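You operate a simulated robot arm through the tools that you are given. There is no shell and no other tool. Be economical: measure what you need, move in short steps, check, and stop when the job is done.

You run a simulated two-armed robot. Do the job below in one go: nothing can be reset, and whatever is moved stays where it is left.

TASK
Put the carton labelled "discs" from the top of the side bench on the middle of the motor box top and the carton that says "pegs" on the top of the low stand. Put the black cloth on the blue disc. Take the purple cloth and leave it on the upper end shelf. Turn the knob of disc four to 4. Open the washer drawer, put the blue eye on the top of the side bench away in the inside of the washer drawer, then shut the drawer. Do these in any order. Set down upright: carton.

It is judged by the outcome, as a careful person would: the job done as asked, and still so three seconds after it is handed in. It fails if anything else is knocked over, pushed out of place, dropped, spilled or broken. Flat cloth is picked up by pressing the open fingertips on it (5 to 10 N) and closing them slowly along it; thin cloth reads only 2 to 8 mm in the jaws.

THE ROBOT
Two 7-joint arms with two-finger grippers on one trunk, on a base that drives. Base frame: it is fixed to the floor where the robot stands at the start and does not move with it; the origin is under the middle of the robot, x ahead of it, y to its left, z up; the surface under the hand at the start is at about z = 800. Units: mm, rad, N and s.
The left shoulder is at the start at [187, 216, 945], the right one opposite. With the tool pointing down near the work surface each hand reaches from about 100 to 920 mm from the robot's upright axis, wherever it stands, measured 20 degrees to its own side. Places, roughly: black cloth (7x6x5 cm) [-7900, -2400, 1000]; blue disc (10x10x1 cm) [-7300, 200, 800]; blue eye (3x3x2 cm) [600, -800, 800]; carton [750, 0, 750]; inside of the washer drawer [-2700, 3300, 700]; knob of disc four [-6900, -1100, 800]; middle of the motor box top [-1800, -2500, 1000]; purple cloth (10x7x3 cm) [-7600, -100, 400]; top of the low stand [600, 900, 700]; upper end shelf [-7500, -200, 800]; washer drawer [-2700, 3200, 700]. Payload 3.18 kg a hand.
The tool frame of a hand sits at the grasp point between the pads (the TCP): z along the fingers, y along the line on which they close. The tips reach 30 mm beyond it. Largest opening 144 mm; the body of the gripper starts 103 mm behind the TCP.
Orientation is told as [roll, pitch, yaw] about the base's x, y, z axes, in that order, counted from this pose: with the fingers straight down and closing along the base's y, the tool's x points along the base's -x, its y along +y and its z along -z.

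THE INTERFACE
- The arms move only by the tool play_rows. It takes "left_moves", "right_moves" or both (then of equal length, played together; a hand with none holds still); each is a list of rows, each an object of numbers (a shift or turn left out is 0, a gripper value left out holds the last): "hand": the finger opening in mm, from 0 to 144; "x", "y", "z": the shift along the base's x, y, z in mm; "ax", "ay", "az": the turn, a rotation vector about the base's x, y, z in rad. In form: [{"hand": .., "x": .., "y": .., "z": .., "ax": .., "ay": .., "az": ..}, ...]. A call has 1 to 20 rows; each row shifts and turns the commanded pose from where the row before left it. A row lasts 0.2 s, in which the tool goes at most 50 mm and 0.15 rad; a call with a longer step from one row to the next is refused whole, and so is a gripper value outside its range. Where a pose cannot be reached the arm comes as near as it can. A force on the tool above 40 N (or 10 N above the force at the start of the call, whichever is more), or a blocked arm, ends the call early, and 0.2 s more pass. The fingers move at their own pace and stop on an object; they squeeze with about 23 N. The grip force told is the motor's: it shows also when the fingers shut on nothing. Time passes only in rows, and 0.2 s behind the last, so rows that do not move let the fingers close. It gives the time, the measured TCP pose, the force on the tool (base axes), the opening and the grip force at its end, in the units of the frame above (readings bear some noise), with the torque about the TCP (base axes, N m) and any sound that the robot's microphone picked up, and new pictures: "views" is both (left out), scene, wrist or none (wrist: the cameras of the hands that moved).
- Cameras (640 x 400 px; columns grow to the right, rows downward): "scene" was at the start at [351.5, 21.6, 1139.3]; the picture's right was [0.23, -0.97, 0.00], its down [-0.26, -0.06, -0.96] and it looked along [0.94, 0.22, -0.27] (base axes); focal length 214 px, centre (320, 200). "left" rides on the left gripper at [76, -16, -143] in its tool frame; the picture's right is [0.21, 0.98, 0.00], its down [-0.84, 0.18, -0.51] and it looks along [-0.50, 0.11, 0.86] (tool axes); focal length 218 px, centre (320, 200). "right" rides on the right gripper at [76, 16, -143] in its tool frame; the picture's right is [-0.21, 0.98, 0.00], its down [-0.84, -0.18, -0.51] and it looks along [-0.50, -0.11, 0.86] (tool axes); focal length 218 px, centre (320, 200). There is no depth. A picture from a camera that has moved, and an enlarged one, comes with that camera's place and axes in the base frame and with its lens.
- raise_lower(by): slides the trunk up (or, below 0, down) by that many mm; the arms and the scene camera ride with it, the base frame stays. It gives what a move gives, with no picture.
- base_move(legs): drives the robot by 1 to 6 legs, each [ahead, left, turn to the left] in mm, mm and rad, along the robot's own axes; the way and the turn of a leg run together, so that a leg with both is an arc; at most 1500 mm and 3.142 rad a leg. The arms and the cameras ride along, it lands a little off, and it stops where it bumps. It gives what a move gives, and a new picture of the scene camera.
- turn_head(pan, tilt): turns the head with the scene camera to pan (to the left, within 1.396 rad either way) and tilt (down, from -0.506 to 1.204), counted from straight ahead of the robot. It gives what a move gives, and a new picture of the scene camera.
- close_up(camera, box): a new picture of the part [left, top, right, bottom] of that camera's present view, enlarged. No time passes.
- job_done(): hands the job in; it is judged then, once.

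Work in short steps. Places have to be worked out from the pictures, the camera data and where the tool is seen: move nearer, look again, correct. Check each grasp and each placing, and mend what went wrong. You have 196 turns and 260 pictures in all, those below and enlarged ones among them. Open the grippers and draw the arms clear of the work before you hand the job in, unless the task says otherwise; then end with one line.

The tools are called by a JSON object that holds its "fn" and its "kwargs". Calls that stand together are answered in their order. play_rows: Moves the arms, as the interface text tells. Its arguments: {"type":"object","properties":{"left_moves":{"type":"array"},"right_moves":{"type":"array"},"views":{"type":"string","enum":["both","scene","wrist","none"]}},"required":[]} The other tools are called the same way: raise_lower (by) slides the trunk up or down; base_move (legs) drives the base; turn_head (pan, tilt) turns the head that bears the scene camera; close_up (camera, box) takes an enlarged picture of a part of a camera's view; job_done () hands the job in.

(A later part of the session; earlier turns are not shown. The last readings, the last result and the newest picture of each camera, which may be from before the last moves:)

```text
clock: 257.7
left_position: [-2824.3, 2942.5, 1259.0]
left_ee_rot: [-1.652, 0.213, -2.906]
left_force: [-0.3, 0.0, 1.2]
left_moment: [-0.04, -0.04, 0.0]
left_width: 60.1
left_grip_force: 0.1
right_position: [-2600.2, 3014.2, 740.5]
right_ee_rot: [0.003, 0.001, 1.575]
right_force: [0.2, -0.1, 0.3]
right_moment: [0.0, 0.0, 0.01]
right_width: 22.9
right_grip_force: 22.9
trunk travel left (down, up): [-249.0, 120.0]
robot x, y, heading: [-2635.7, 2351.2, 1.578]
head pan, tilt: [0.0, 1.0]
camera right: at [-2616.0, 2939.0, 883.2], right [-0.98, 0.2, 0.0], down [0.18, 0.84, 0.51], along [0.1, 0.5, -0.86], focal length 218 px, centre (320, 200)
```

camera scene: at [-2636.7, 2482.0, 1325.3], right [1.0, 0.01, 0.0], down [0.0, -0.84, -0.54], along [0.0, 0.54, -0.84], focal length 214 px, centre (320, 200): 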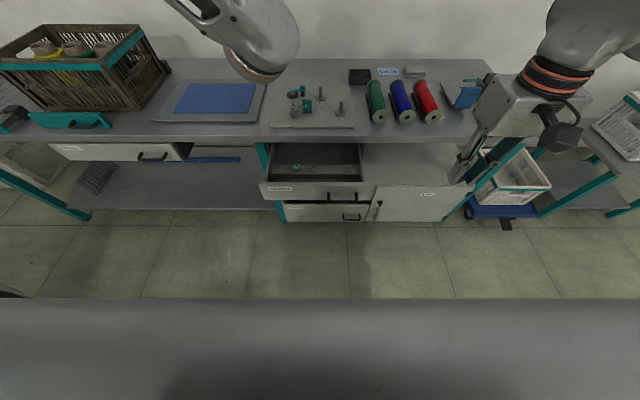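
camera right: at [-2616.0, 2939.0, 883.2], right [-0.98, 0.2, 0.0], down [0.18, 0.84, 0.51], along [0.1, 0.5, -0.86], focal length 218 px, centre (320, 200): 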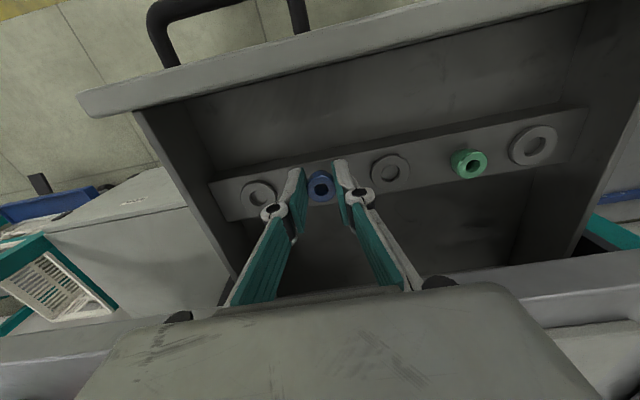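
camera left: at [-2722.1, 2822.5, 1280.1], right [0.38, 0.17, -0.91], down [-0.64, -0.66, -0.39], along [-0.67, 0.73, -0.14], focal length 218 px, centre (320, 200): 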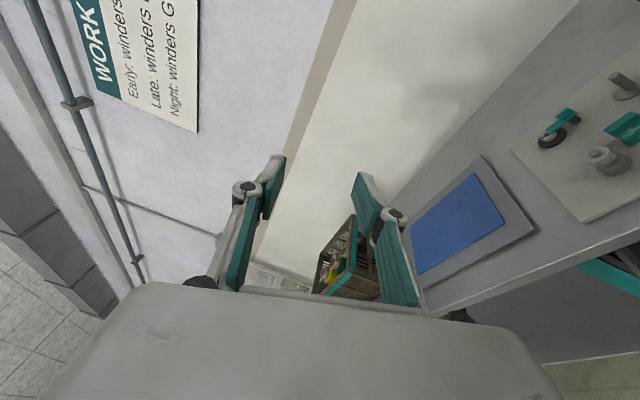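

There's no contact yet, so the ledge is lower and further back, near the bench edge. The open drawer floor in front of it (y≈2967) is safer, so I'll go up, back 47 mm and down there.

{"fn": "play_rows", "kwargs": {"right_moves": [{"z": 30}, {"z": 15}, {"y": -25}, {"y": -23}, {"z": -30}, {"z": -15}, {"z": -10}, {}], "views": "wrist"}}

```text
clock: 259.5
left_position: [-2824.1, 2943.2, 1259.7]
left_ee_rot: [-1.652, 0.213, -2.905]
left_force: [-0.3, -0.3, -0.1]
left_moment: [0.01, 0.0, -0.02]
left_width: 60.0
left_grip_force: 0.1
right_position: [-2599.6, 2966.7, 729.6]
right_ee_rot: [0.004, -0.001, 1.574]
right_force: [0.1, 0.0, 0.3]
right_moment: [-0.03, 0.0, -0.04]
right_width: 22.9
right_grip_force: 23.1
trunk travel left (down, up): [-249.0, 120.0]
robot x, y, heading: [-2636.6, 2351.1, 1.571]
head pan, tilt: [0.0, 1.0]
camera right: at [-2615.5, 2890.8, 873.0], right [-0.98, 0.2, 0.0], down [0.18, 0.84, 0.51], along [0.1, 0.5, -0.86], focal length 218 px, centre (320, 200)
```

right: 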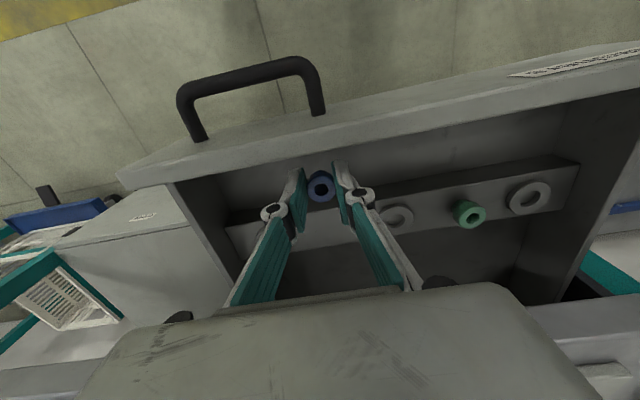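

{"fn": "play_rows", "kwargs": {"right_moves": [{"z": -6}, {"z": -5}, {"z": -5}, {}], "views": "none"}}

{"fn": "play_rows", "kwargs": {"right_moves": [{"z": -5}, {"z": -4}, {"z": -4}, {}], "views": "none"}}

```text
clock: 260.5
left_position: [-2824.7, 2944.0, 1259.4]
left_ee_rot: [-1.652, 0.213, -2.906]
left_force: [0.3, 0.0, 0.4]
left_moment: [-0.01, 0.02, -0.02]
left_width: 60.0
left_grip_force: 0.0
right_position: [-2600.6, 2965.8, 714.5]
right_ee_rot: [0.005, 0.0, 1.574]
right_force: [0.1, 0.9, -0.7]
right_moment: [0.02, 0.01, 0.01]
right_width: 22.7
right_grip_force: 22.7
trunk travel left (down, up): [-249.0, 120.0]
robot x, y, heading: [-2636.6, 2350.3, 1.58]
head pan, tilt: [0.0, 1.0]
```

```text
clock: 261.5
left_position: [-2824.5, 2943.4, 1258.9]
left_ee_rot: [-1.654, 0.215, -2.908]
left_force: [0.0, -0.1, 1.0]
left_moment: [0.02, 0.0, 0.03]
left_width: 60.0
left_grip_force: 0.1
right_position: [-2599.5, 2966.1, 701.8]
right_ee_rot: [0.004, -0.001, 1.575]
right_force: [-0.4, 0.0, -0.2]
right_moment: [0.02, -0.01, -0.01]
right_width: 22.7
right_grip_force: 22.7
trunk travel left (down, up): [-249.0, 120.0]
robot x, y, heading: [-2632.2, 2350.2, 1.576]
head pan, tilt: [0.0, 1.0]
```

{"fn": "play_rows", "kwargs": {"right_moves": [{"z": -4}, {"z": -4}, {"z": -4}, {}], "views": "wrist"}}

```text
clock: 262.5
left_position: [-2824.1, 2942.1, 1259.4]
left_ee_rot: [-1.655, 0.214, -2.909]
left_force: [-0.1, -0.4, 0.0]
left_moment: [0.0, 0.0, -0.01]
left_width: 60.1
left_grip_force: 0.0
right_position: [-2599.7, 2967.2, 692.5]
right_ee_rot: [0.007, -0.002, 1.574]
right_force: [1.7, 1.6, 15.9]
right_moment: [0.08, -0.01, -0.05]
right_width: 22.6
right_grip_force: 22.7
trunk travel left (down, up): [-249.0, 120.0]
robot x, y, heading: [-2638.0, 2352.5, 1.577]
head pan, tilt: [0.0, 1.0]
camera right: at [-2615.9, 2891.8, 834.2], right [-0.98, 0.2, 0.01], down [0.18, 0.84, 0.51], along [0.1, 0.5, -0.86], focal length 218 px, centre (320, 200)
```

right: 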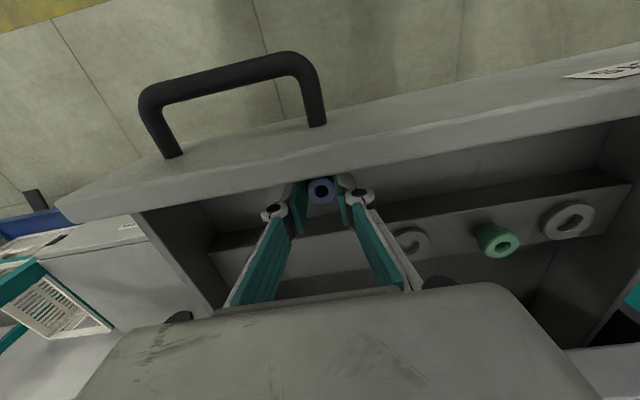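

Contact (16 N) with the drawer floor. I'll release and lift straight up.

{"fn": "play_rows", "kwargs": {"right_moves": [{"z": 1, "hand": 30}, {"hand": 45}, {"hand": 45}, {"z": 30}, {"z": 40}, {"z": 40}, {"z": 45}, {"z": 45}], "views": "wrist"}}

```text
clock: 264.3
left_position: [-2824.4, 2944.1, 1260.3]
left_ee_rot: [-1.653, 0.214, -2.909]
left_force: [-0.8, 0.2, -0.6]
left_moment: [-0.03, -0.01, 0.01]
left_width: 60.3
left_grip_force: 0.1
right_position: [-2599.9, 2970.4, 893.1]
right_ee_rot: [0.004, 0.0, 1.577]
right_force: [-0.7, 0.6, 0.1]
right_moment: [0.02, 0.0, 0.02]
right_width: 44.9
right_grip_force: 0.1
trunk travel left (down, up): [-249.0, 120.0]
robot x, y, heading: [-2637.2, 2349.2, 1.572]
head pan, tilt: [0.0, 1.0]
camera right: at [-2615.0, 2893.0, 1036.5], right [-0.98, 0.2, 0.0], down [0.18, 0.84, 0.51], along [0.1, 0.5, -0.86], focal length 218 px, centre (320, 200)
```

right: 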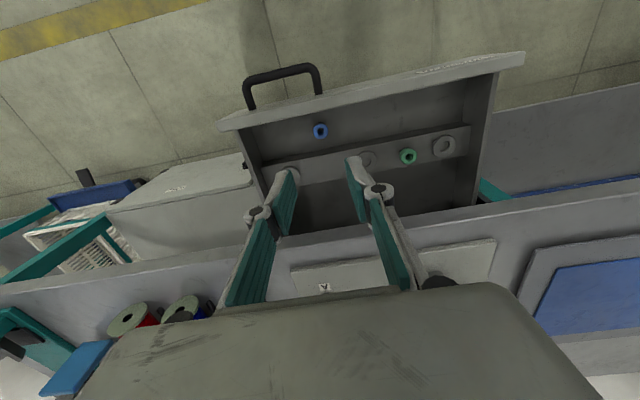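

The blue eye stands in the drawer. To shut it I'll pull the right hand back, close it, and tilt it forward to push with the fingertips.

{"fn": "play_rows", "kwargs": {"right_moves": [{"y": -40, "x": -10}, {"y": -40, "x": -10}, {"y": -40, "x": -10}, {"y": -40, "x": -10}, {"y": -40, "x": -10}, {"y": -30, "x": -10, "hand": 0}, {"ax": 0.14}, {"ax": 0.14}, {"ax": 0.14}, {"ax": 0.14}, {"ax": 0.14}, {"ax": 0.14}, {"ax": 0.14}, {"ax": 0.14}], "views": "both"}}

```text
clock: 266.7
left_position: [-2825.1, 2944.9, 1258.9]
left_ee_rot: [-1.654, 0.215, -2.908]
left_force: [0.6, 0.2, 0.4]
left_moment: [-0.01, 0.01, -0.01]
left_width: 59.8
left_grip_force: 0.0
right_position: [-2619.2, 2790.1, 917.2]
right_ee_rot: [0.141, -0.686, 1.288]
right_force: [-0.4, -0.4, 0.0]
right_moment: [-0.01, -0.01, -0.02]
right_width: 0.0
right_grip_force: 22.7
trunk travel left (down, up): [-249.0, 120.0]
robot x, y, heading: [-2636.2, 2350.8, 1.574]
head pan, tilt: [0.0, 1.0]
stopped in row 12 (right hand): the arm was blocked; the commanded pose is now the measured one
camera scene: at [-2636.5, 2481.9, 1325.3], right [1.0, 0.0, 0.0], down [0.0, -0.84, -0.54], along [0.0, 0.54, -0.84], focal length 214 px, centre (320, 200)
camera right: at [-2658.7, 2644.7, 979.5], right [-0.91, 0.34, 0.24], down [0.34, 0.27, 0.9], along [0.25, 0.9, -0.36], focal length 218 px, centre (320, 200)
```

scene: 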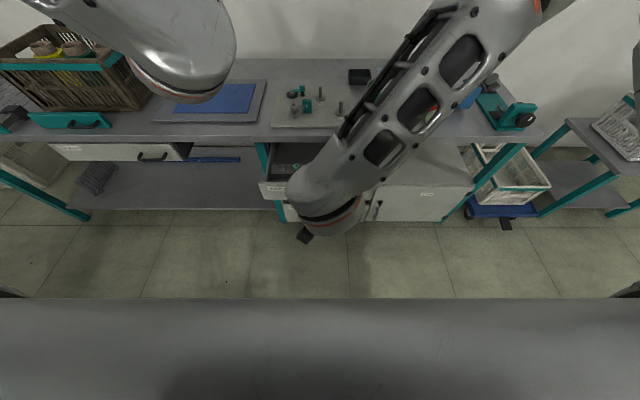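
right: 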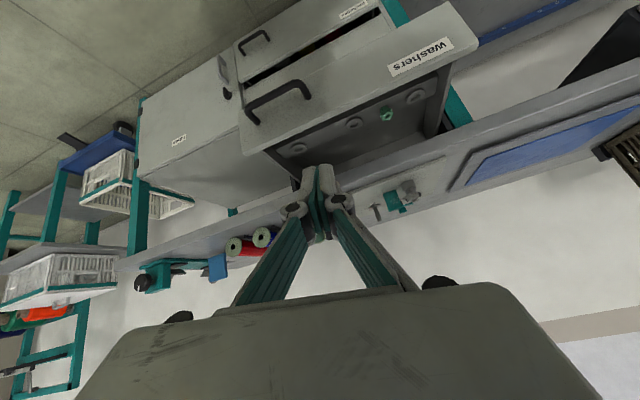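

The 40° tilt is usable if I push low on the panel (tip z≈650). I'll lower the hand in front of the drawer.

{"fn": "play_rows", "kwargs": {"right_moves": [{"z": -35, "x": -6}, {"z": -35, "x": -7}, {"z": -35, "x": -7}, {"z": -35, "x": -7}, {"z": -35, "x": -7}, {"z": -35, "x": -7}, {"z": -30}], "views": "both"}}

```text
clock: 268.5
left_position: [-2824.3, 2943.0, 1258.8]
left_ee_rot: [-1.653, 0.213, -2.908]
left_force: [-0.7, 0.2, 0.1]
left_moment: [-0.02, 0.0, 0.03]
left_width: 59.8
left_grip_force: 0.0
right_position: [-2640.4, 2812.7, 686.1]
right_ee_rot: [0.148, -0.701, 1.224]
right_force: [-0.2, 0.7, -0.3]
right_moment: [-0.01, -0.02, -0.02]
right_width: 0.0
right_grip_force: 23.3
trunk travel left (down, up): [-249.0, 120.0]
robot x, y, heading: [-2638.0, 2353.3, 1.573]
head pan, tilt: [0.0, 1.0]
stopped in row 7 (right hand): the arm was blocked; the commanded pose is now the measured one
camera scene: at [-2636.2, 2482.0, 1325.4], right [1.0, 0.0, 0.0], down [0.0, -0.84, -0.54], along [0.0, 0.54, -0.84], focal length 214 px, centre (320, 200)
camera right: at [-2687.4, 2669.3, 745.5], right [-0.89, 0.39, 0.25], down [0.35, 0.23, 0.91], along [0.3, 0.89, -0.34], focal length 218 px, centre (320, 200)
```

scene: 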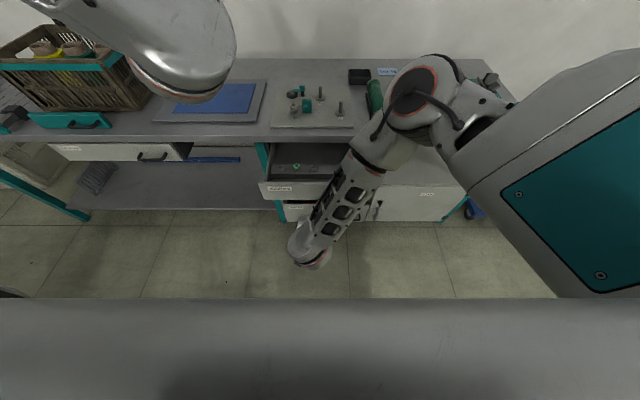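
right: 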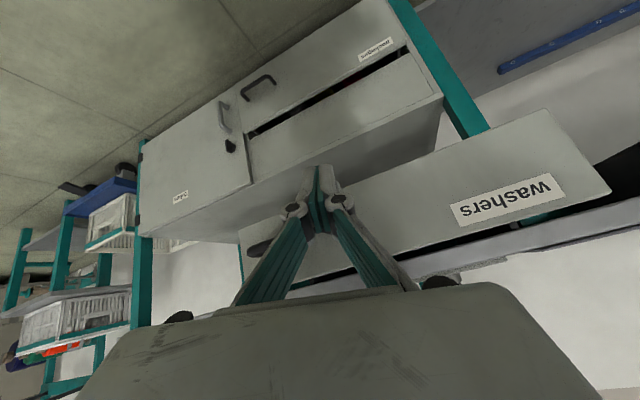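

The tip is at ≈(-2638,2832,663) and the panel bottom at ≈636, so horizontal pushing will meet the panel. I'll drive forward 70, then push with short legs.

{"fn": "base_move", "kwargs": {"legs": [[65, 0, 0], [8, 0, 0], [6, 0, 0], [6, 0, 0], [6, 0, 0], [8, 0, 0]]}}

```text
clock: 271.2
left_position: [-2824.4, 3042.5, 1258.9]
left_ee_rot: [-1.65, 0.214, -2.906]
left_force: [0.7, 0.3, -0.4]
left_moment: [-0.02, 0.01, -0.02]
left_width: 59.8
left_grip_force: 0.0
right_position: [-2642.1, 2909.5, 685.7]
right_ee_rot: [0.147, -0.698, 1.229]
right_force: [0.0, 0.3, 0.2]
right_moment: [-0.01, -0.04, 0.01]
right_width: 0.0
right_grip_force: 23.0
trunk travel left (down, up): [-249.0, 120.0]
robot x, y, heading: [-2636.5, 2446.5, 1.575]
head pan, tilt: [0.0, 1.0]
camera scene: at [-2637.0, 2580.5, 1325.3], right [1.0, 0.0, 0.0], down [0.0, -0.84, -0.54], along [0.0, 0.54, -0.84], focal length 214 px, centre (320, 200)
```

scene: 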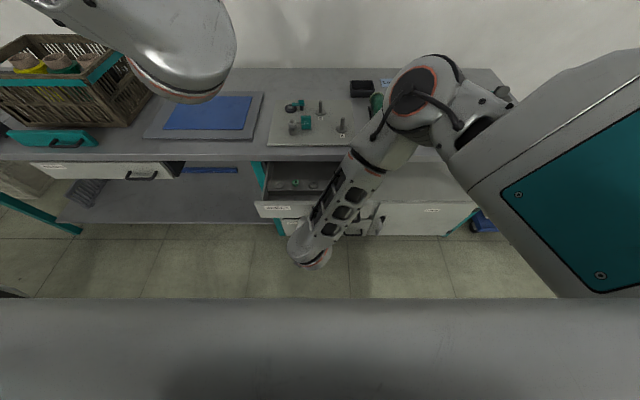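

{"fn": "close_up", "kwargs": {"camera": "right", "box": [160, 60, 480, 260]}}

```text
2.00 times, centred on (320, 160) of right
camera zoom: at [-2688.8, 2767.0, 745.5], right [-0.89, 0.39, 0.25], down [0.35, 0.24, 0.91], along [0.29, 0.89, -0.35], focal length 436 px, centre (320, 280)
```

zoom: 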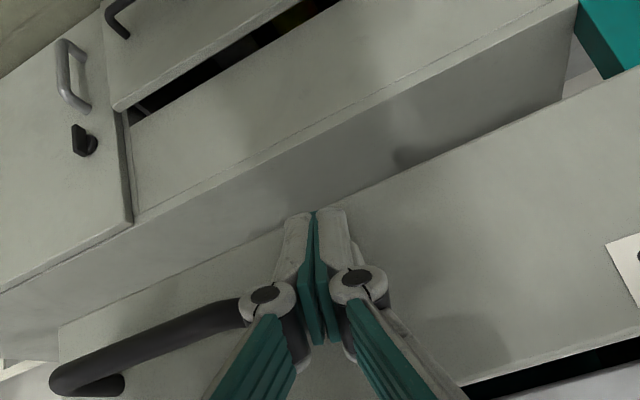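

The tip is right at the panel's lower edge (~z 663). I'll back off 40, raise 20, and push again.

{"fn": "base_move", "kwargs": {"legs": [[-45, 0, 0]]}}

{"fn": "raise_lower", "kwargs": {"by": 22}}

{"fn": "close_up", "kwargs": {"camera": "right", "box": [160, 60, 480, 260]}}

```text
clock: 272.1
left_position: [-2825.8, 2997.3, 1260.0]
left_ee_rot: [-1.654, 0.212, -2.907]
left_force: [0.3, -0.6, -0.1]
left_moment: [-0.05, 0.02, -0.01]
left_width: 60.1
left_grip_force: 0.0
right_position: [-2641.5, 2865.9, 686.1]
right_ee_rot: [0.15, -0.699, 1.224]
right_force: [0.1, -0.1, 0.1]
right_moment: [-0.01, -0.01, 0.01]
right_width: 0.0
right_grip_force: 23.1
trunk travel left (down, up): [-249.0, 120.0]
robot x, y, heading: [-2633.7, 2401.8, 1.574]
head pan, tilt: [0.0, 1.0]
camera scene: at [-2636.9, 2534.7, 1325.5], right [1.0, 0.01, 0.0], down [0.0, -0.84, -0.54], along [0.0, 0.54, -0.84], focal length 214 px, centre (320, 200)
```

scene: 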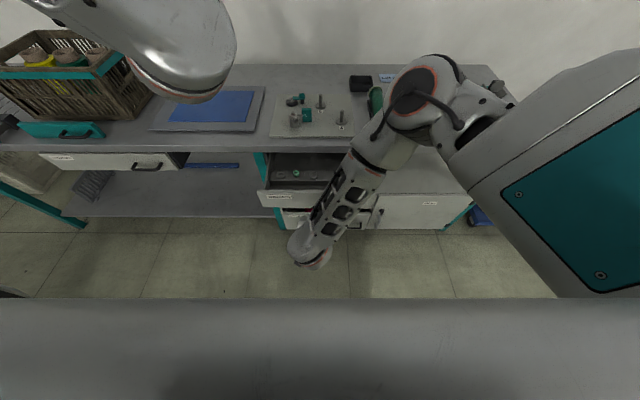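

```text
clock: 272.8
left_position: [-2825.1, 2999.5, 1281.0]
left_ee_rot: [-1.649, 0.212, -2.905]
left_force: [-0.7, 0.4, -0.2]
left_moment: [0.03, -0.01, 0.02]
left_width: 60.2
left_grip_force: 0.1
right_position: [-2633.3, 2881.2, 711.9]
right_ee_rot: [0.164, -0.702, 1.187]
right_force: [-0.3, -0.6, -1.1]
right_moment: [-0.03, 0.0, 0.01]
right_width: 0.0
right_grip_force: 22.8
trunk travel left (down, up): [-271.0, 98.0]
robot x, y, heading: [-2630.0, 2405.9, 1.579]
head pan, tilt: [0.0, 1.0]
```

```text
2.00 times, centred on (320, 160) of right
camera zoom: at [-2683.9, 2738.5, 772.4], right [-0.87, 0.41, 0.26], down [0.37, 0.22, 0.9], along [0.32, 0.88, -0.34], focal length 436 px, centre (320, 280)
```

zoom: 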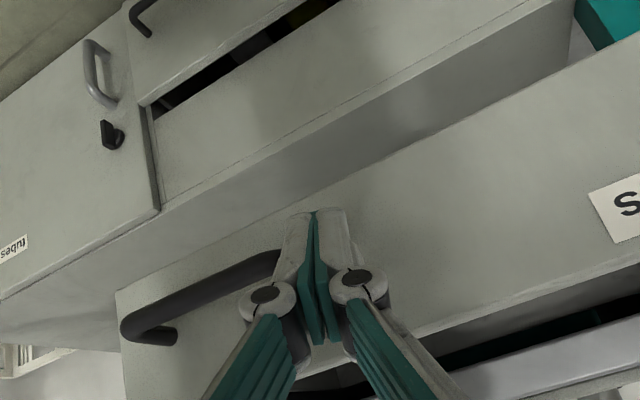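

The tip now points at the panel face (z≈689). I'll push with short legs.

{"fn": "base_move", "kwargs": {"legs": [[6, 0, 0], [6, 0, 0], [6, 0, 0], [8, 0, 0], [10, 0, 0], [12, 0, 0]]}}

```text
clock: 275.2
left_position: [-2824.5, 3046.0, 1282.1]
left_ee_rot: [-1.65, 0.213, -2.904]
left_force: [0.1, 0.3, -0.3]
left_moment: [0.02, -0.01, 0.02]
left_width: 60.1
left_grip_force: 0.2
right_position: [-2630.3, 2923.3, 707.5]
right_ee_rot: [0.15, -0.697, 1.194]
right_force: [-3.6, -1.5, 5.0]
right_moment: [0.07, -0.04, 0.03]
right_width: 0.0
right_grip_force: 30.7
trunk travel left (down, up): [-271.0, 98.0]
robot x, y, heading: [-2635.2, 2454.3, 1.575]
head pan, tilt: [0.0, 1.0]
camera scene: at [-2637.0, 2574.0, 1348.1], right [1.0, 0.01, 0.0], down [0.0, -0.84, -0.54], along [0.0, 0.54, -0.84], focal length 214 px, centre (320, 200)
```

scene: 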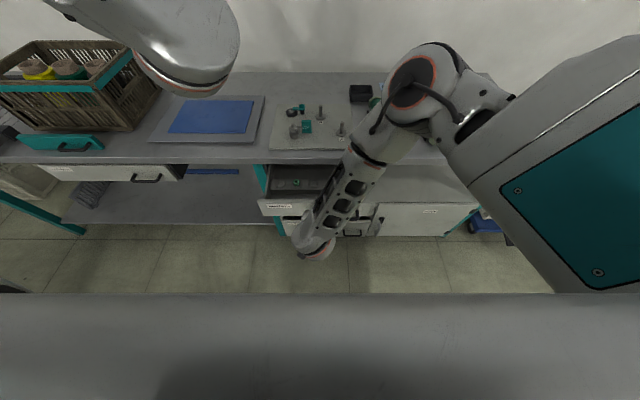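

{"fn": "base_move", "kwargs": {"legs": [[12, 0, 0], [14, 0, 0], [16, 0, 0], [16, 0, 0], [16, 0, 0], [16, 0, 0]]}}

{"fn": "close_up", "kwargs": {"camera": "right", "box": [160, 60, 480, 260]}}

```text
clock: 277.8
left_position: [-2827.9, 3136.1, 1281.4]
left_ee_rot: [-1.652, 0.214, -2.905]
left_force: [-0.5, 0.8, 0.0]
left_moment: [0.01, 0.01, 0.03]
left_width: 60.2
left_grip_force: 0.1
right_position: [-2629.8, 3015.4, 708.2]
right_ee_rot: [0.152, -0.701, 1.191]
right_force: [-18.8, -0.6, 16.4]
right_moment: [0.21, 0.02, 0.31]
right_width: 0.0
right_grip_force: 30.8
trunk travel left (down, up): [-271.0, 98.0]
robot x, y, heading: [-2638.0, 2542.3, 1.581]
head pan, tilt: [0.0, 1.0]
camera scene: at [-2639.2, 2664.1, 1348.1], right [1.0, 0.01, 0.0], down [0.01, -0.84, -0.54], along [0.0, 0.54, -0.84], focal length 214 px, centre (320, 200)
```

scene: 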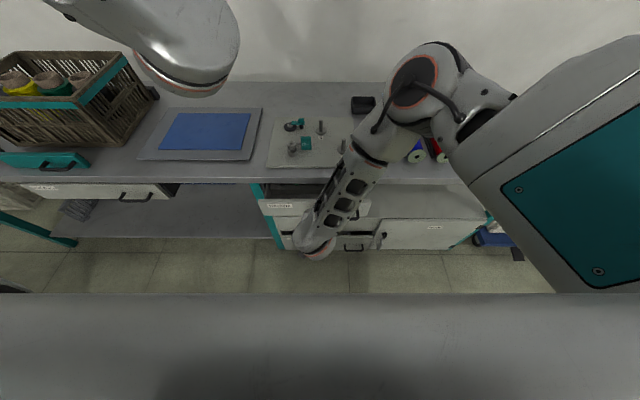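

```text
2.00 times, centred on (320, 160) of right
camera zoom: at [-2680.4, 2874.2, 768.1], right [-0.87, 0.42, 0.25], down [0.36, 0.22, 0.91], along [0.33, 0.88, -0.34], focal length 436 px, centre (320, 280)
```

zoom: 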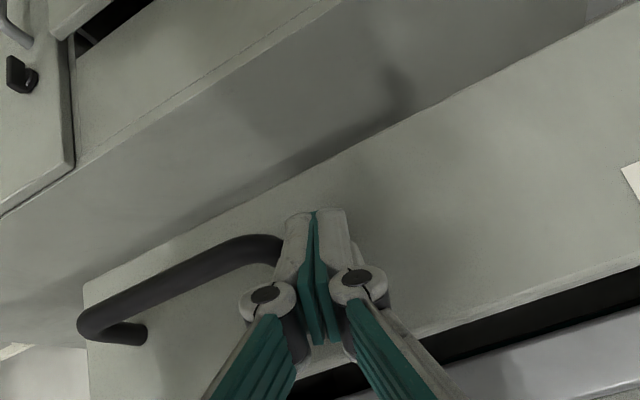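

Pushing works. About 70 mm remains.

{"fn": "base_move", "kwargs": {"legs": [[12, 0, 0], [14, 0, 0], [14, 0, 0], [10, 0, 0], [8, 0, 0], [8, 0, 0]]}}

{"fn": "close_up", "kwargs": {"camera": "right", "box": [160, 60, 480, 260]}}

```text
clock: 280.3
left_position: [-2827.4, 3201.0, 1281.8]
left_ee_rot: [-1.651, 0.214, -2.905]
left_force: [-0.6, 0.6, -0.1]
left_moment: [-0.02, 0.01, -0.03]
left_width: 60.2
left_grip_force: 0.1
right_position: [-2629.2, 3082.0, 707.9]
right_ee_rot: [0.151, -0.7, 1.19]
right_force: [-16.2, -1.4, 12.3]
right_moment: [0.18, 0.08, 0.23]
right_width: 0.3
right_grip_force: 30.5
trunk travel left (down, up): [-271.0, 98.0]
robot x, y, heading: [-2639.0, 2611.0, 1.58]
head pan, tilt: [0.0, 1.0]
camera scene: at [-2639.2, 2730.1, 1348.1], right [1.0, 0.01, 0.0], down [0.01, -0.84, -0.54], along [0.0, 0.54, -0.84], focal length 214 px, centre (320, 200)
```

scene: 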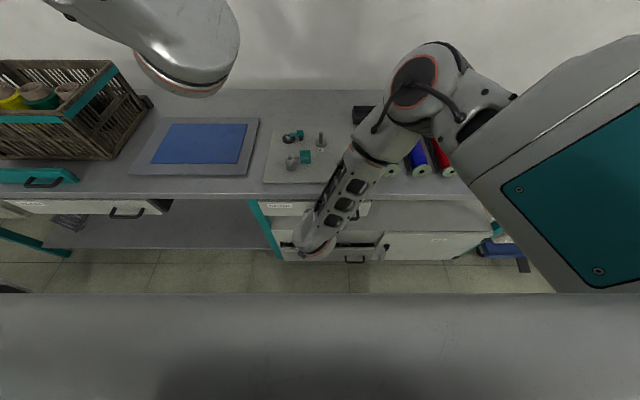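

```text
2.00 times, centred on (320, 160) of right
camera zoom: at [-2680.3, 2940.8, 768.2], right [-0.87, 0.42, 0.25], down [0.36, 0.22, 0.91], along [0.33, 0.88, -0.34], focal length 436 px, centre (320, 280)
```

zoom: 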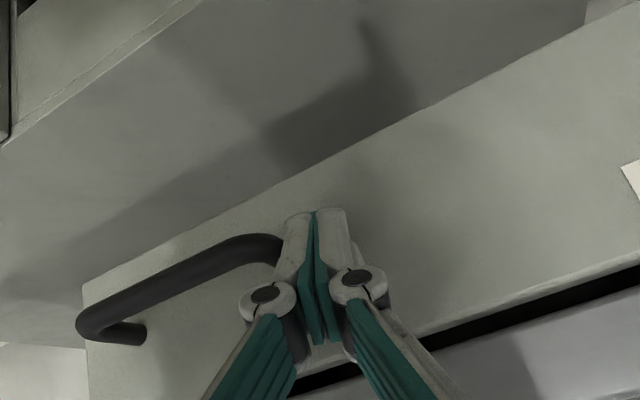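

{"fn": "base_move", "kwargs": {"legs": [[5, 0, 0], [5, 0, 0], [5, 0, 0], [4, 0, 0]]}}

```text
clock: 281.7
left_position: [-2826.6, 3211.7, 1281.8]
left_ee_rot: [-1.652, 0.214, -2.904]
left_force: [-0.3, -0.4, -0.8]
left_moment: [0.0, 0.04, -0.02]
left_width: 60.0
left_grip_force: 0.0
right_position: [-2629.9, 3087.3, 705.9]
right_ee_rot: [0.151, -0.684, 1.193]
right_force: [-3.0, -10.1, 13.1]
right_moment: [0.16, -0.08, 0.06]
right_width: 6.0
right_grip_force: 30.4
trunk travel left (down, up): [-271.0, 98.0]
robot x, y, heading: [-2638.4, 2621.3, 1.579]
head pan, tilt: [0.0, 1.0]
stopped in leg 3: the force on the tool passed its limit at 46 N (the readings are from after the stop); the commanded pose is now the measured one
camera scene: at [-2638.5, 2740.5, 1348.1], right [1.0, 0.01, 0.0], down [0.01, -0.84, -0.54], along [0.0, 0.54, -0.84], focal length 214 px, centre (320, 200)
```

scene: 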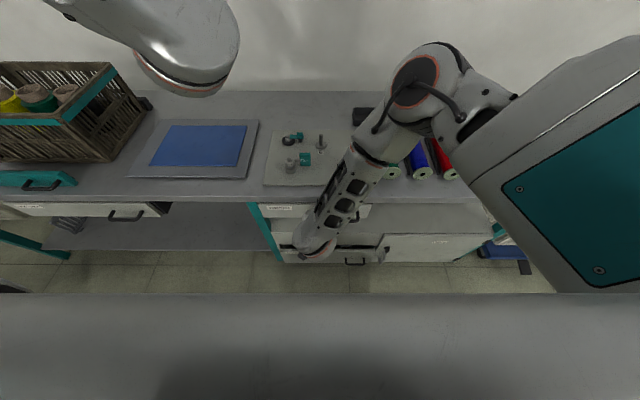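

The tip is at y≈3107 with a hard stop, so the drawer is shut. I'll back off and check.

{"fn": "base_move", "kwargs": {"legs": [[-500, 0, 0]]}}

{"fn": "close_up", "kwargs": {"camera": "scene", "box": [200, 60, 440, 210]}}

```text
clock: 284.6
left_position: [-2822.9, 2720.8, 1282.7]
left_ee_rot: [-1.652, 0.215, -2.906]
left_force: [0.6, 0.0, 0.4]
left_moment: [0.0, 0.0, -0.04]
left_width: 60.0
left_grip_force: 0.0
right_position: [-2626.2, 2595.6, 707.9]
right_ee_rot: [0.149, -0.684, 1.193]
right_force: [0.1, 0.4, 0.2]
right_moment: [0.0, 0.02, 0.02]
right_width: 0.0
right_grip_force: 31.0
trunk travel left (down, up): [-271.0, 98.0]
robot x, y, heading: [-2637.1, 2124.7, 1.572]
head pan, tilt: [0.0, 1.0]
camera scene: at [-2635.5, 2249.1, 1348.0], right [1.0, 0.0, 0.0], down [0.0, -0.84, -0.54], along [0.0, 0.54, -0.84], focal length 214 px, centre (320, 200)
```

scene: 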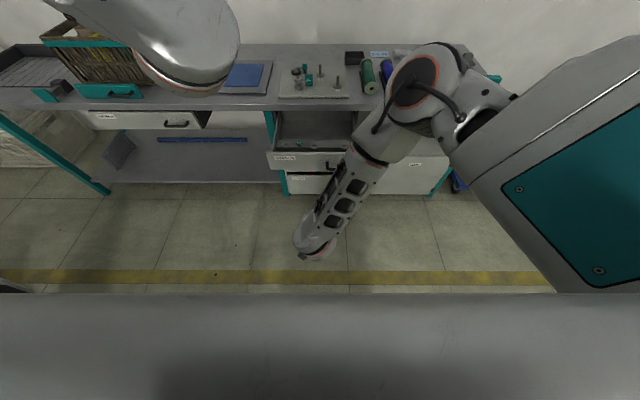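

```text
2.67 times, centred on (320, 135) of scene
camera zoom: at [-2635.5, 2249.1, 1348.0], right [1.0, 0.0, 0.0], down [0.0, -0.84, -0.54], along [0.0, 0.54, -0.84], focal length 572 px, centre (320, 373)
```

zoom: 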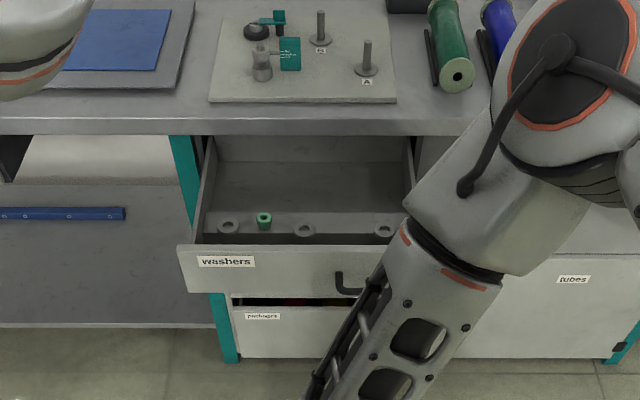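

The fingers evidently snagged the handle's end and pulled the drawer open again. I'll shift the hand ~70 mm left, away from the handle, before pushing again.

{"fn": "play_rows", "kwargs": {"right_moves": [{"x": -15}, {"x": -15}, {"x": -15}, {"x": -15}, {"x": -15}], "views": "wrist"}}

```text
clock: 286.0
left_position: [-2822.8, 2720.7, 1281.7]
left_ee_rot: [-1.651, 0.215, -2.904]
left_force: [0.8, -0.7, -0.6]
left_moment: [0.02, 0.01, 0.02]
left_width: 59.9
left_grip_force: 0.0
right_position: [-2659.7, 2625.3, 702.2]
right_ee_rot: [0.133, -0.693, 1.12]
right_force: [-0.5, 0.0, -0.6]
right_moment: [0.0, 0.01, 0.02]
right_width: 0.2
right_grip_force: 30.6
trunk travel left (down, up): [-271.0, 98.0]
robot x, y, heading: [-2637.0, 2130.5, 1.574]
head pan, tilt: [0.0, 1.0]
stopped in row 5 (right hand): the arm was blocked; the commanded pose is now the measured one
camera right: at [-2723.3, 2489.6, 763.8], right [-0.84, 0.49, 0.23], down [0.37, 0.2, 0.91], along [0.4, 0.85, -0.35], focal length 218 px, centre (320, 200)
```

right: 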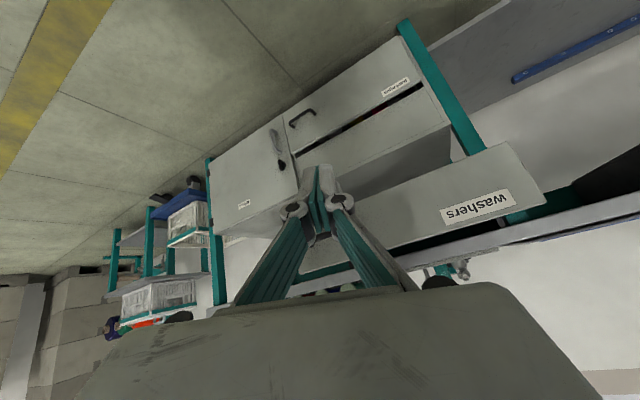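

{"fn": "raise_lower", "kwargs": {"by": 10}}

{"fn": "base_move", "kwargs": {"legs": [[0, 28, 0], [150, 0, 0]]}}

{"fn": "close_up", "kwargs": {"camera": "right", "box": [160, 60, 480, 260]}}

```text
clock: 286.6
left_position: [-2821.7, 2721.6, 1290.8]
left_ee_rot: [-1.649, 0.215, -2.904]
left_force: [0.2, 0.3, 0.4]
left_moment: [0.04, -0.01, -0.01]
left_width: 59.9
left_grip_force: 0.2
right_position: [-2642.0, 2645.2, 719.3]
right_ee_rot: [0.15, -0.695, 1.059]
right_force: [-0.4, -0.3, -0.7]
right_moment: [0.0, -0.03, -0.03]
right_width: 0.0
right_grip_force: 31.1
trunk travel left (down, up): [-281.0, 88.0]
robot x, y, heading: [-2633.7, 2128.7, 1.572]
head pan, tilt: [0.0, 1.0]
```

```text
clock: 288.5
left_position: [-2852.4, 2872.3, 1291.3]
left_ee_rot: [-1.646, 0.215, -2.902]
left_force: [-0.1, 0.6, -0.3]
left_moment: [0.06, -0.01, -0.01]
left_width: 60.2
left_grip_force: 0.1
right_position: [-2665.1, 2792.1, 712.6]
right_ee_rot: [0.133, -0.694, 1.071]
right_force: [0.4, 0.2, -0.2]
right_moment: [-0.03, 0.0, -0.01]
right_width: 0.0
right_grip_force: 30.6
trunk travel left (down, up): [-281.0, 88.0]
robot x, y, heading: [-2665.9, 2278.1, 1.573]
head pan, tilt: [0.0, 1.0]
camera scene: at [-2664.3, 2397.5, 1358.1], right [1.0, 0.01, 0.0], down [0.0, -0.84, -0.54], along [0.0, 0.54, -0.84], focal length 214 px, centre (320, 200)
```

scene: 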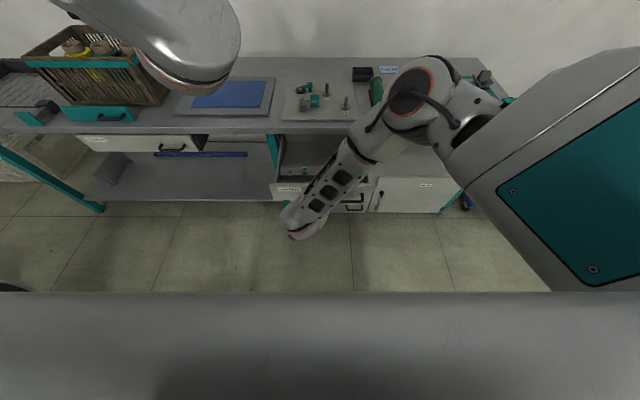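

```text
2.00 times, centred on (320, 160) of right
camera zoom: at [-2736.3, 2659.2, 773.4], right [-0.81, 0.53, 0.23], down [0.38, 0.18, 0.91], along [0.44, 0.83, -0.35], focal length 436 px, centre (320, 280)
```

zoom: 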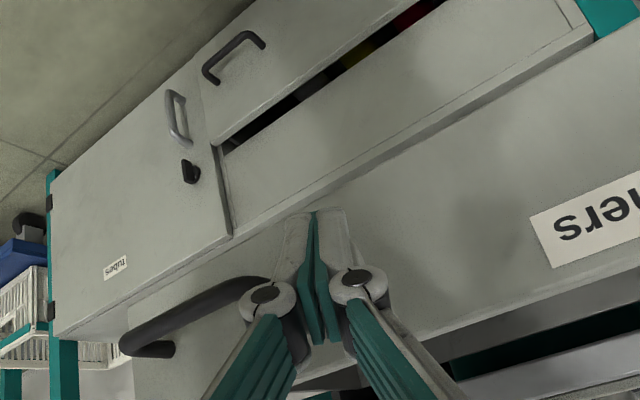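

The tip is now ~50 mm clear of the handle's end. I'll push again with short legs.

{"fn": "base_move", "kwargs": {"legs": [[30, 0, 0], [6, 0, 0], [6, 0, 0], [8, 0, 0], [10, 0, 0], [12, 0, 0]]}}

{"fn": "close_up", "kwargs": {"camera": "right", "box": [160, 60, 480, 260]}}

```text
clock: 291.0
left_position: [-2852.6, 2941.7, 1292.5]
left_ee_rot: [-1.649, 0.214, -2.903]
left_force: [0.0, 0.1, 0.3]
left_moment: [0.0, 0.0, -0.01]
left_width: 60.3
left_grip_force: 0.0
right_position: [-2661.5, 2866.6, 713.6]
right_ee_rot: [0.136, -0.696, 1.061]
right_force: [0.5, 0.1, -0.3]
right_moment: [-0.02, -0.01, 0.01]
right_width: 0.0
right_grip_force: 31.0
trunk travel left (down, up): [-281.0, 88.0]
robot x, y, heading: [-2663.9, 2348.2, 1.573]
head pan, tilt: [0.0, 1.0]
camera scene: at [-2664.6, 2467.9, 1358.3], right [1.0, 0.0, 0.0], down [0.0, -0.84, -0.54], along [0.0, 0.54, -0.84], focal length 214 px, centre (320, 200)
```

scene: 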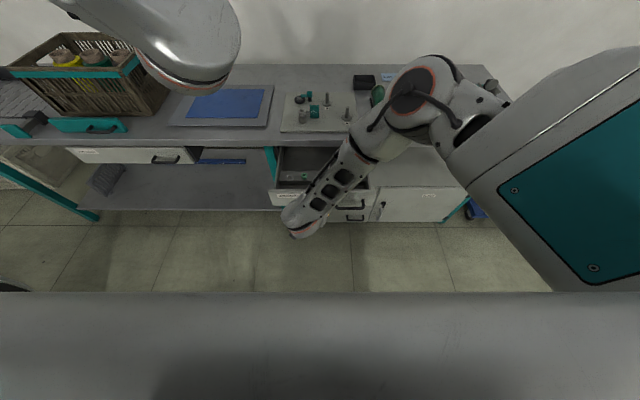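

```text
2.00 times, centred on (320, 160) of right
camera zoom: at [-2733.2, 2733.8, 773.9], right [-0.81, 0.54, 0.23], down [0.38, 0.18, 0.91], along [0.45, 0.82, -0.35], focal length 436 px, centre (320, 280)
```

zoom: 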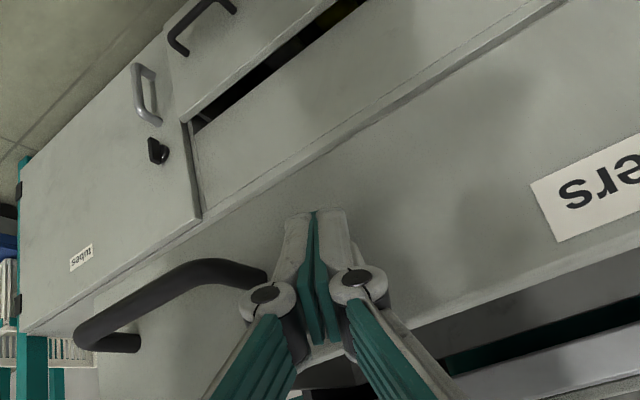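

{"fn": "base_move", "kwargs": {"legs": [[12, 0, 0], [8, 0, 0], [8, 0, 0], [10, 0, 0], [12, 0, 0], [14, 0, 0]]}}

{"fn": "close_up", "kwargs": {"camera": "right", "box": [160, 60, 480, 260]}}

```text
clock: 293.5
left_position: [-2852.5, 3006.1, 1292.4]
left_ee_rot: [-1.649, 0.215, -2.902]
left_force: [0.2, 0.6, -0.5]
left_moment: [0.04, 0.05, -0.01]
left_width: 59.8
left_grip_force: 0.0
right_position: [-2661.1, 2931.5, 713.6]
right_ee_rot: [0.135, -0.696, 1.06]
right_force: [0.6, -0.5, -0.4]
right_moment: [0.02, 0.01, 0.01]
right_width: 0.0
right_grip_force: 30.7
trunk travel left (down, up): [-281.0, 88.0]
robot x, y, heading: [-2662.8, 2413.0, 1.579]
head pan, tilt: [0.0, 1.0]
camera scene: at [-2664.9, 2532.1, 1358.3], right [1.0, 0.01, 0.0], down [0.0, -0.84, -0.54], along [0.0, 0.54, -0.84], focal length 214 px, centre (320, 200)
```

scene: 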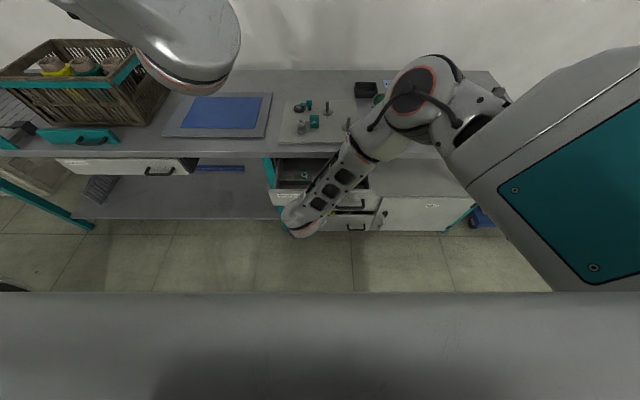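

```text
2.00 times, centred on (320, 160) of right
camera zoom: at [-2732.9, 2798.8, 774.0], right [-0.81, 0.54, 0.23], down [0.38, 0.18, 0.91], along [0.45, 0.82, -0.35], focal length 436 px, centre (320, 280)
```

zoom: 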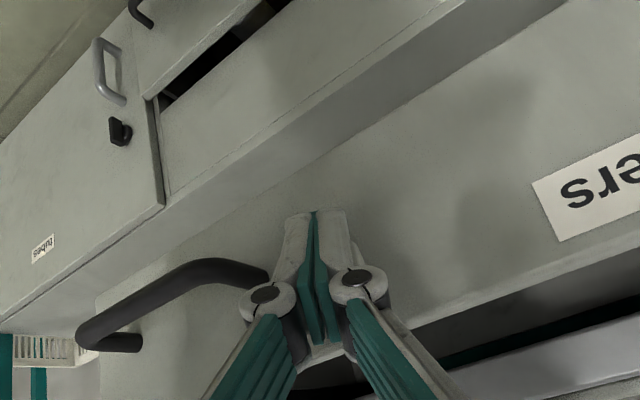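

The panel now moves with the tip. I'll continue.

{"fn": "base_move", "kwargs": {"legs": [[15, 0, 0], [20, 0, 0], [20, 0, 0], [20, 0, 0], [20, 0, 0], [20, 0, 0]]}}

{"fn": "base_move", "kwargs": {"legs": [[12, 0, 0], [12, 0, 0], [8, 0, 0], [6, 0, 0], [6, 0, 0], [5, 0, 0]]}}

{"fn": "close_up", "kwargs": {"camera": "right", "box": [160, 60, 480, 260]}}

```text
clock: 296.2
left_position: [-2853.9, 3120.6, 1291.2]
left_ee_rot: [-1.649, 0.214, -2.904]
left_force: [0.0, 0.1, 0.4]
left_moment: [0.03, 0.03, 0.02]
left_width: 59.9
left_grip_force: 0.2
right_position: [-2662.2, 3045.2, 713.0]
right_ee_rot: [0.134, -0.695, 1.06]
right_force: [-0.1, -0.1, 0.2]
right_moment: [-0.03, -0.01, 0.03]
right_width: 0.0
right_grip_force: 30.8
trunk travel left (down, up): [-281.0, 88.0]
robot x, y, heading: [-2665.8, 2526.1, 1.581]
head pan, tilt: [0.0, 1.0]
camera scene: at [-2665.5, 2646.4, 1358.3], right [1.0, 0.01, 0.0], down [0.0, -0.84, -0.54], along [0.0, 0.54, -0.84], focal length 214 px, centre (320, 200)
```

scene: 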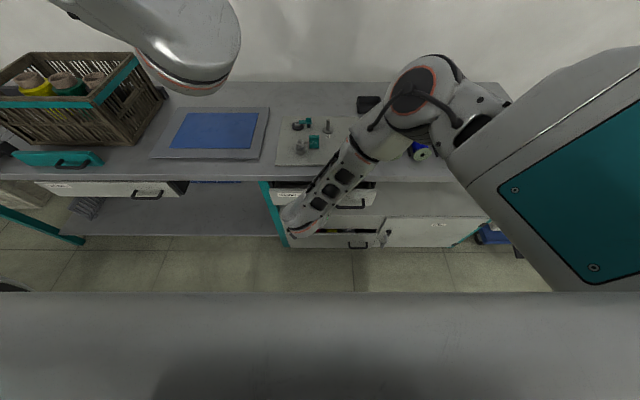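

```text
clock: 298.8
left_position: [-2853.2, 3168.2, 1292.8]
left_ee_rot: [-1.649, 0.214, -2.903]
left_force: [-0.7, 0.3, -0.8]
left_moment: [0.0, -0.02, 0.01]
left_width: 60.0
left_grip_force: 0.1
right_position: [-2661.9, 3087.2, 710.1]
right_ee_rot: [0.125, -0.684, 1.065]
right_force: [-2.0, -6.1, 1.4]
right_moment: [-0.02, 0.0, -0.01]
right_width: 0.1
right_grip_force: 30.3
trunk travel left (down, up): [-281.0, 88.0]
robot x, y, heading: [-2663.8, 2577.8, 1.572]
head pan, tilt: [0.0, 1.0]
stopped in leg 6: the force on the tool passed its limit at 42 N (the readings are from after the stop); the commanded pose is now the measured one
camera scene: at [-2666.0, 2693.4, 1358.3], right [1.0, 0.01, 0.0], down [0.0, -0.84, -0.54], along [0.0, 0.54, -0.84], focal length 214 px, centre (320, 200)
```

scene: 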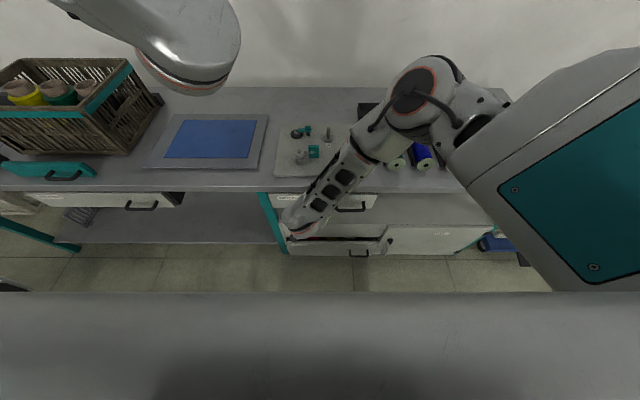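

```text
2.00 times, centred on (320, 160) of right
camera zoom: at [-2733.3, 2955.5, 773.4], right [-0.81, 0.55, 0.23], down [0.38, 0.19, 0.91], along [0.45, 0.82, -0.36], focal length 436 px, centre (320, 280)
```

zoom: 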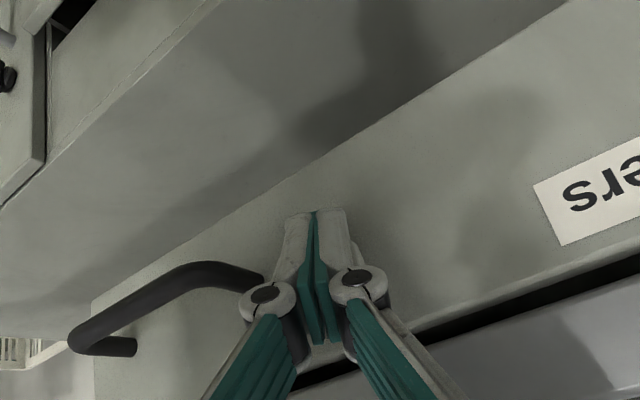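

It is shut again at y≈3106. I'll back off just 40 mm and check that the drawer stays.

{"fn": "base_move", "kwargs": {"legs": [[-40, 0, 0]]}}

{"fn": "close_up", "kwargs": {"camera": "right", "box": [160, 60, 480, 260]}}

```text
clock: 299.7
left_position: [-2852.5, 3126.9, 1292.7]
left_ee_rot: [-1.652, 0.214, -2.904]
left_force: [0.7, -1.4, 0.5]
left_moment: [-0.05, -0.01, -0.03]
left_width: 59.9
left_grip_force: 0.1
right_position: [-2662.5, 3049.0, 711.7]
right_ee_rot: [0.129, -0.685, 1.06]
right_force: [0.6, -0.4, -0.3]
right_moment: [0.03, -0.01, 0.01]
right_width: 0.0
right_grip_force: 30.8
trunk travel left (down, up): [-281.0, 88.0]
robot x, y, heading: [-2663.6, 2534.6, 1.574]
head pan, tilt: [0.0, 1.0]
camera scene: at [-2665.5, 2652.6, 1358.5], right [1.0, 0.01, 0.0], down [0.0, -0.84, -0.54], along [0.0, 0.54, -0.84], focal length 214 px, centre (320, 200)
```

scene: 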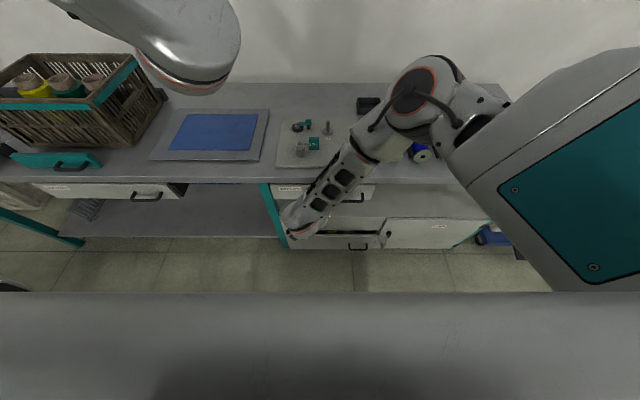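

```text
2.00 times, centred on (320, 160) of right
camera zoom: at [-2732.9, 2916.1, 773.9], right [-0.81, 0.55, 0.23], down [0.38, 0.18, 0.91], along [0.45, 0.82, -0.36], focal length 436 px, centre (320, 280)
```

zoom: 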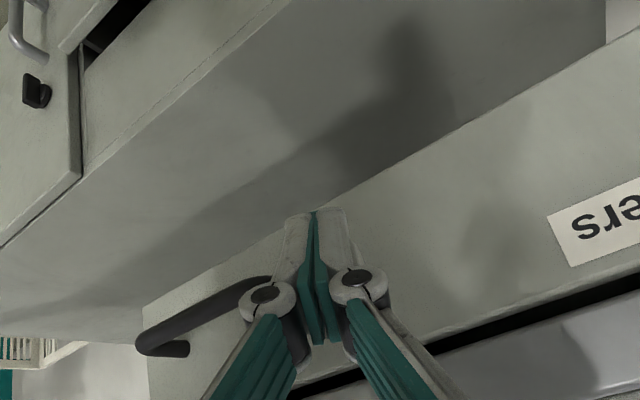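

The hand separated and the drawer stays. I'll back off fully and verify.

{"fn": "base_move", "kwargs": {"legs": [[-450, 0, 0]]}}

{"fn": "close_up", "kwargs": {"camera": "scene", "box": [200, 60, 440, 210]}}

```text
clock: 302.4
left_position: [-2850.8, 2679.9, 1291.7]
left_ee_rot: [-1.652, 0.213, -2.905]
left_force: [0.7, 0.2, 0.3]
left_moment: [-0.02, -0.01, 0.0]
left_width: 60.3
left_grip_force: 0.1
right_position: [-2658.2, 2600.0, 711.9]
right_ee_rot: [0.126, -0.684, 1.063]
right_force: [-1.1, -0.8, 0.6]
right_moment: [0.02, 0.0, -0.03]
right_width: 0.0
right_grip_force: 30.5
trunk travel left (down, up): [-281.0, 88.0]
robot x, y, heading: [-2662.8, 2089.3, 1.575]
head pan, tilt: [0.0, 1.0]
camera scene: at [-2663.1, 2205.8, 1358.3], right [1.0, 0.01, 0.0], down [0.01, -0.84, -0.54], along [0.0, 0.54, -0.84], focal length 214 px, centre (320, 200)
```

scene: 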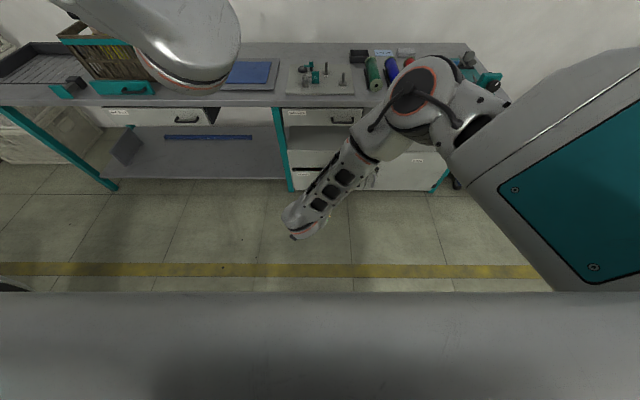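

```text
2.67 times, centred on (320, 135) of scene
camera zoom: at [-2663.1, 2205.8, 1358.3], right [1.0, 0.01, 0.0], down [0.01, -0.84, -0.54], along [0.0, 0.54, -0.84], focal length 572 px, centre (320, 373)
```

zoom: 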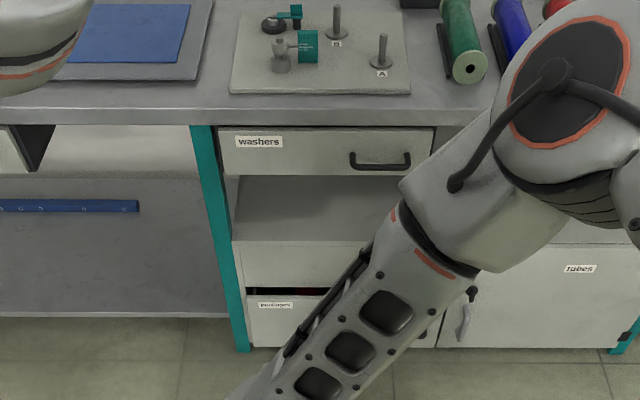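

The washers drawer is shut with the eye inside. Now I'll restore both hands to tool-down carrying poses.

{"fn": "play_rows", "kwargs": {"right_moves": [{"z": 30, "ax": -0.1, "ay": 0.007, "az": 0.064}, {"z": 30, "ax": -0.1, "ay": 0.007, "az": 0.064}, {"z": 30, "ax": -0.1, "ay": 0.007, "az": 0.064}, {"z": 30, "x": 20, "ax": -0.1, "ay": 0.007, "az": 0.064}, {"z": 30, "x": 25, "ax": -0.1, "ay": 0.007, "az": 0.064}, {"z": 30, "x": 30, "ax": -0.1, "ay": 0.007, "az": 0.064}, {"z": 30, "x": 30, "ax": -0.1, "ay": 0.007, "az": 0.064}, {"z": 20, "x": 30}, {"x": 30}, {"x": 30}, {"x": 20}, {}], "left_moves": [{"z": -10, "ax": -0.14}, {"z": -10, "ax": -0.14}, {"z": -10, "ax": -0.14}, {"z": -10, "ax": -0.14}, {"z": -10, "ax": -0.14}, {"z": -10, "ax": -0.14}, {"z": -10, "ax": -0.14}, {"z": -10, "ax": -0.14}, {"ax": -0.14}, {"ax": -0.14}, {"ax": -0.14}, {"ax": -0.05}], "views": "none"}}

```text
clock: 305.0
left_position: [-2852.0, 2681.4, 1212.1]
left_ee_rot: [-0.111, -0.237, -2.927]
left_force: [0.1, 0.8, -0.2]
left_moment: [-0.01, -0.03, -0.01]
left_width: 60.3
left_grip_force: 0.1
right_position: [-2441.9, 2599.4, 940.3]
right_ee_rot: [-0.005, 0.0, 1.577]
right_force: [-0.1, -0.9, -0.5]
right_moment: [-0.02, -0.02, 0.03]
right_width: 0.0
right_grip_force: 30.2
trunk travel left (down, up): [-281.0, 88.0]
robot x, y, heading: [-2662.8, 2085.9, 1.576]
head pan, tilt: [0.0, 1.0]
```

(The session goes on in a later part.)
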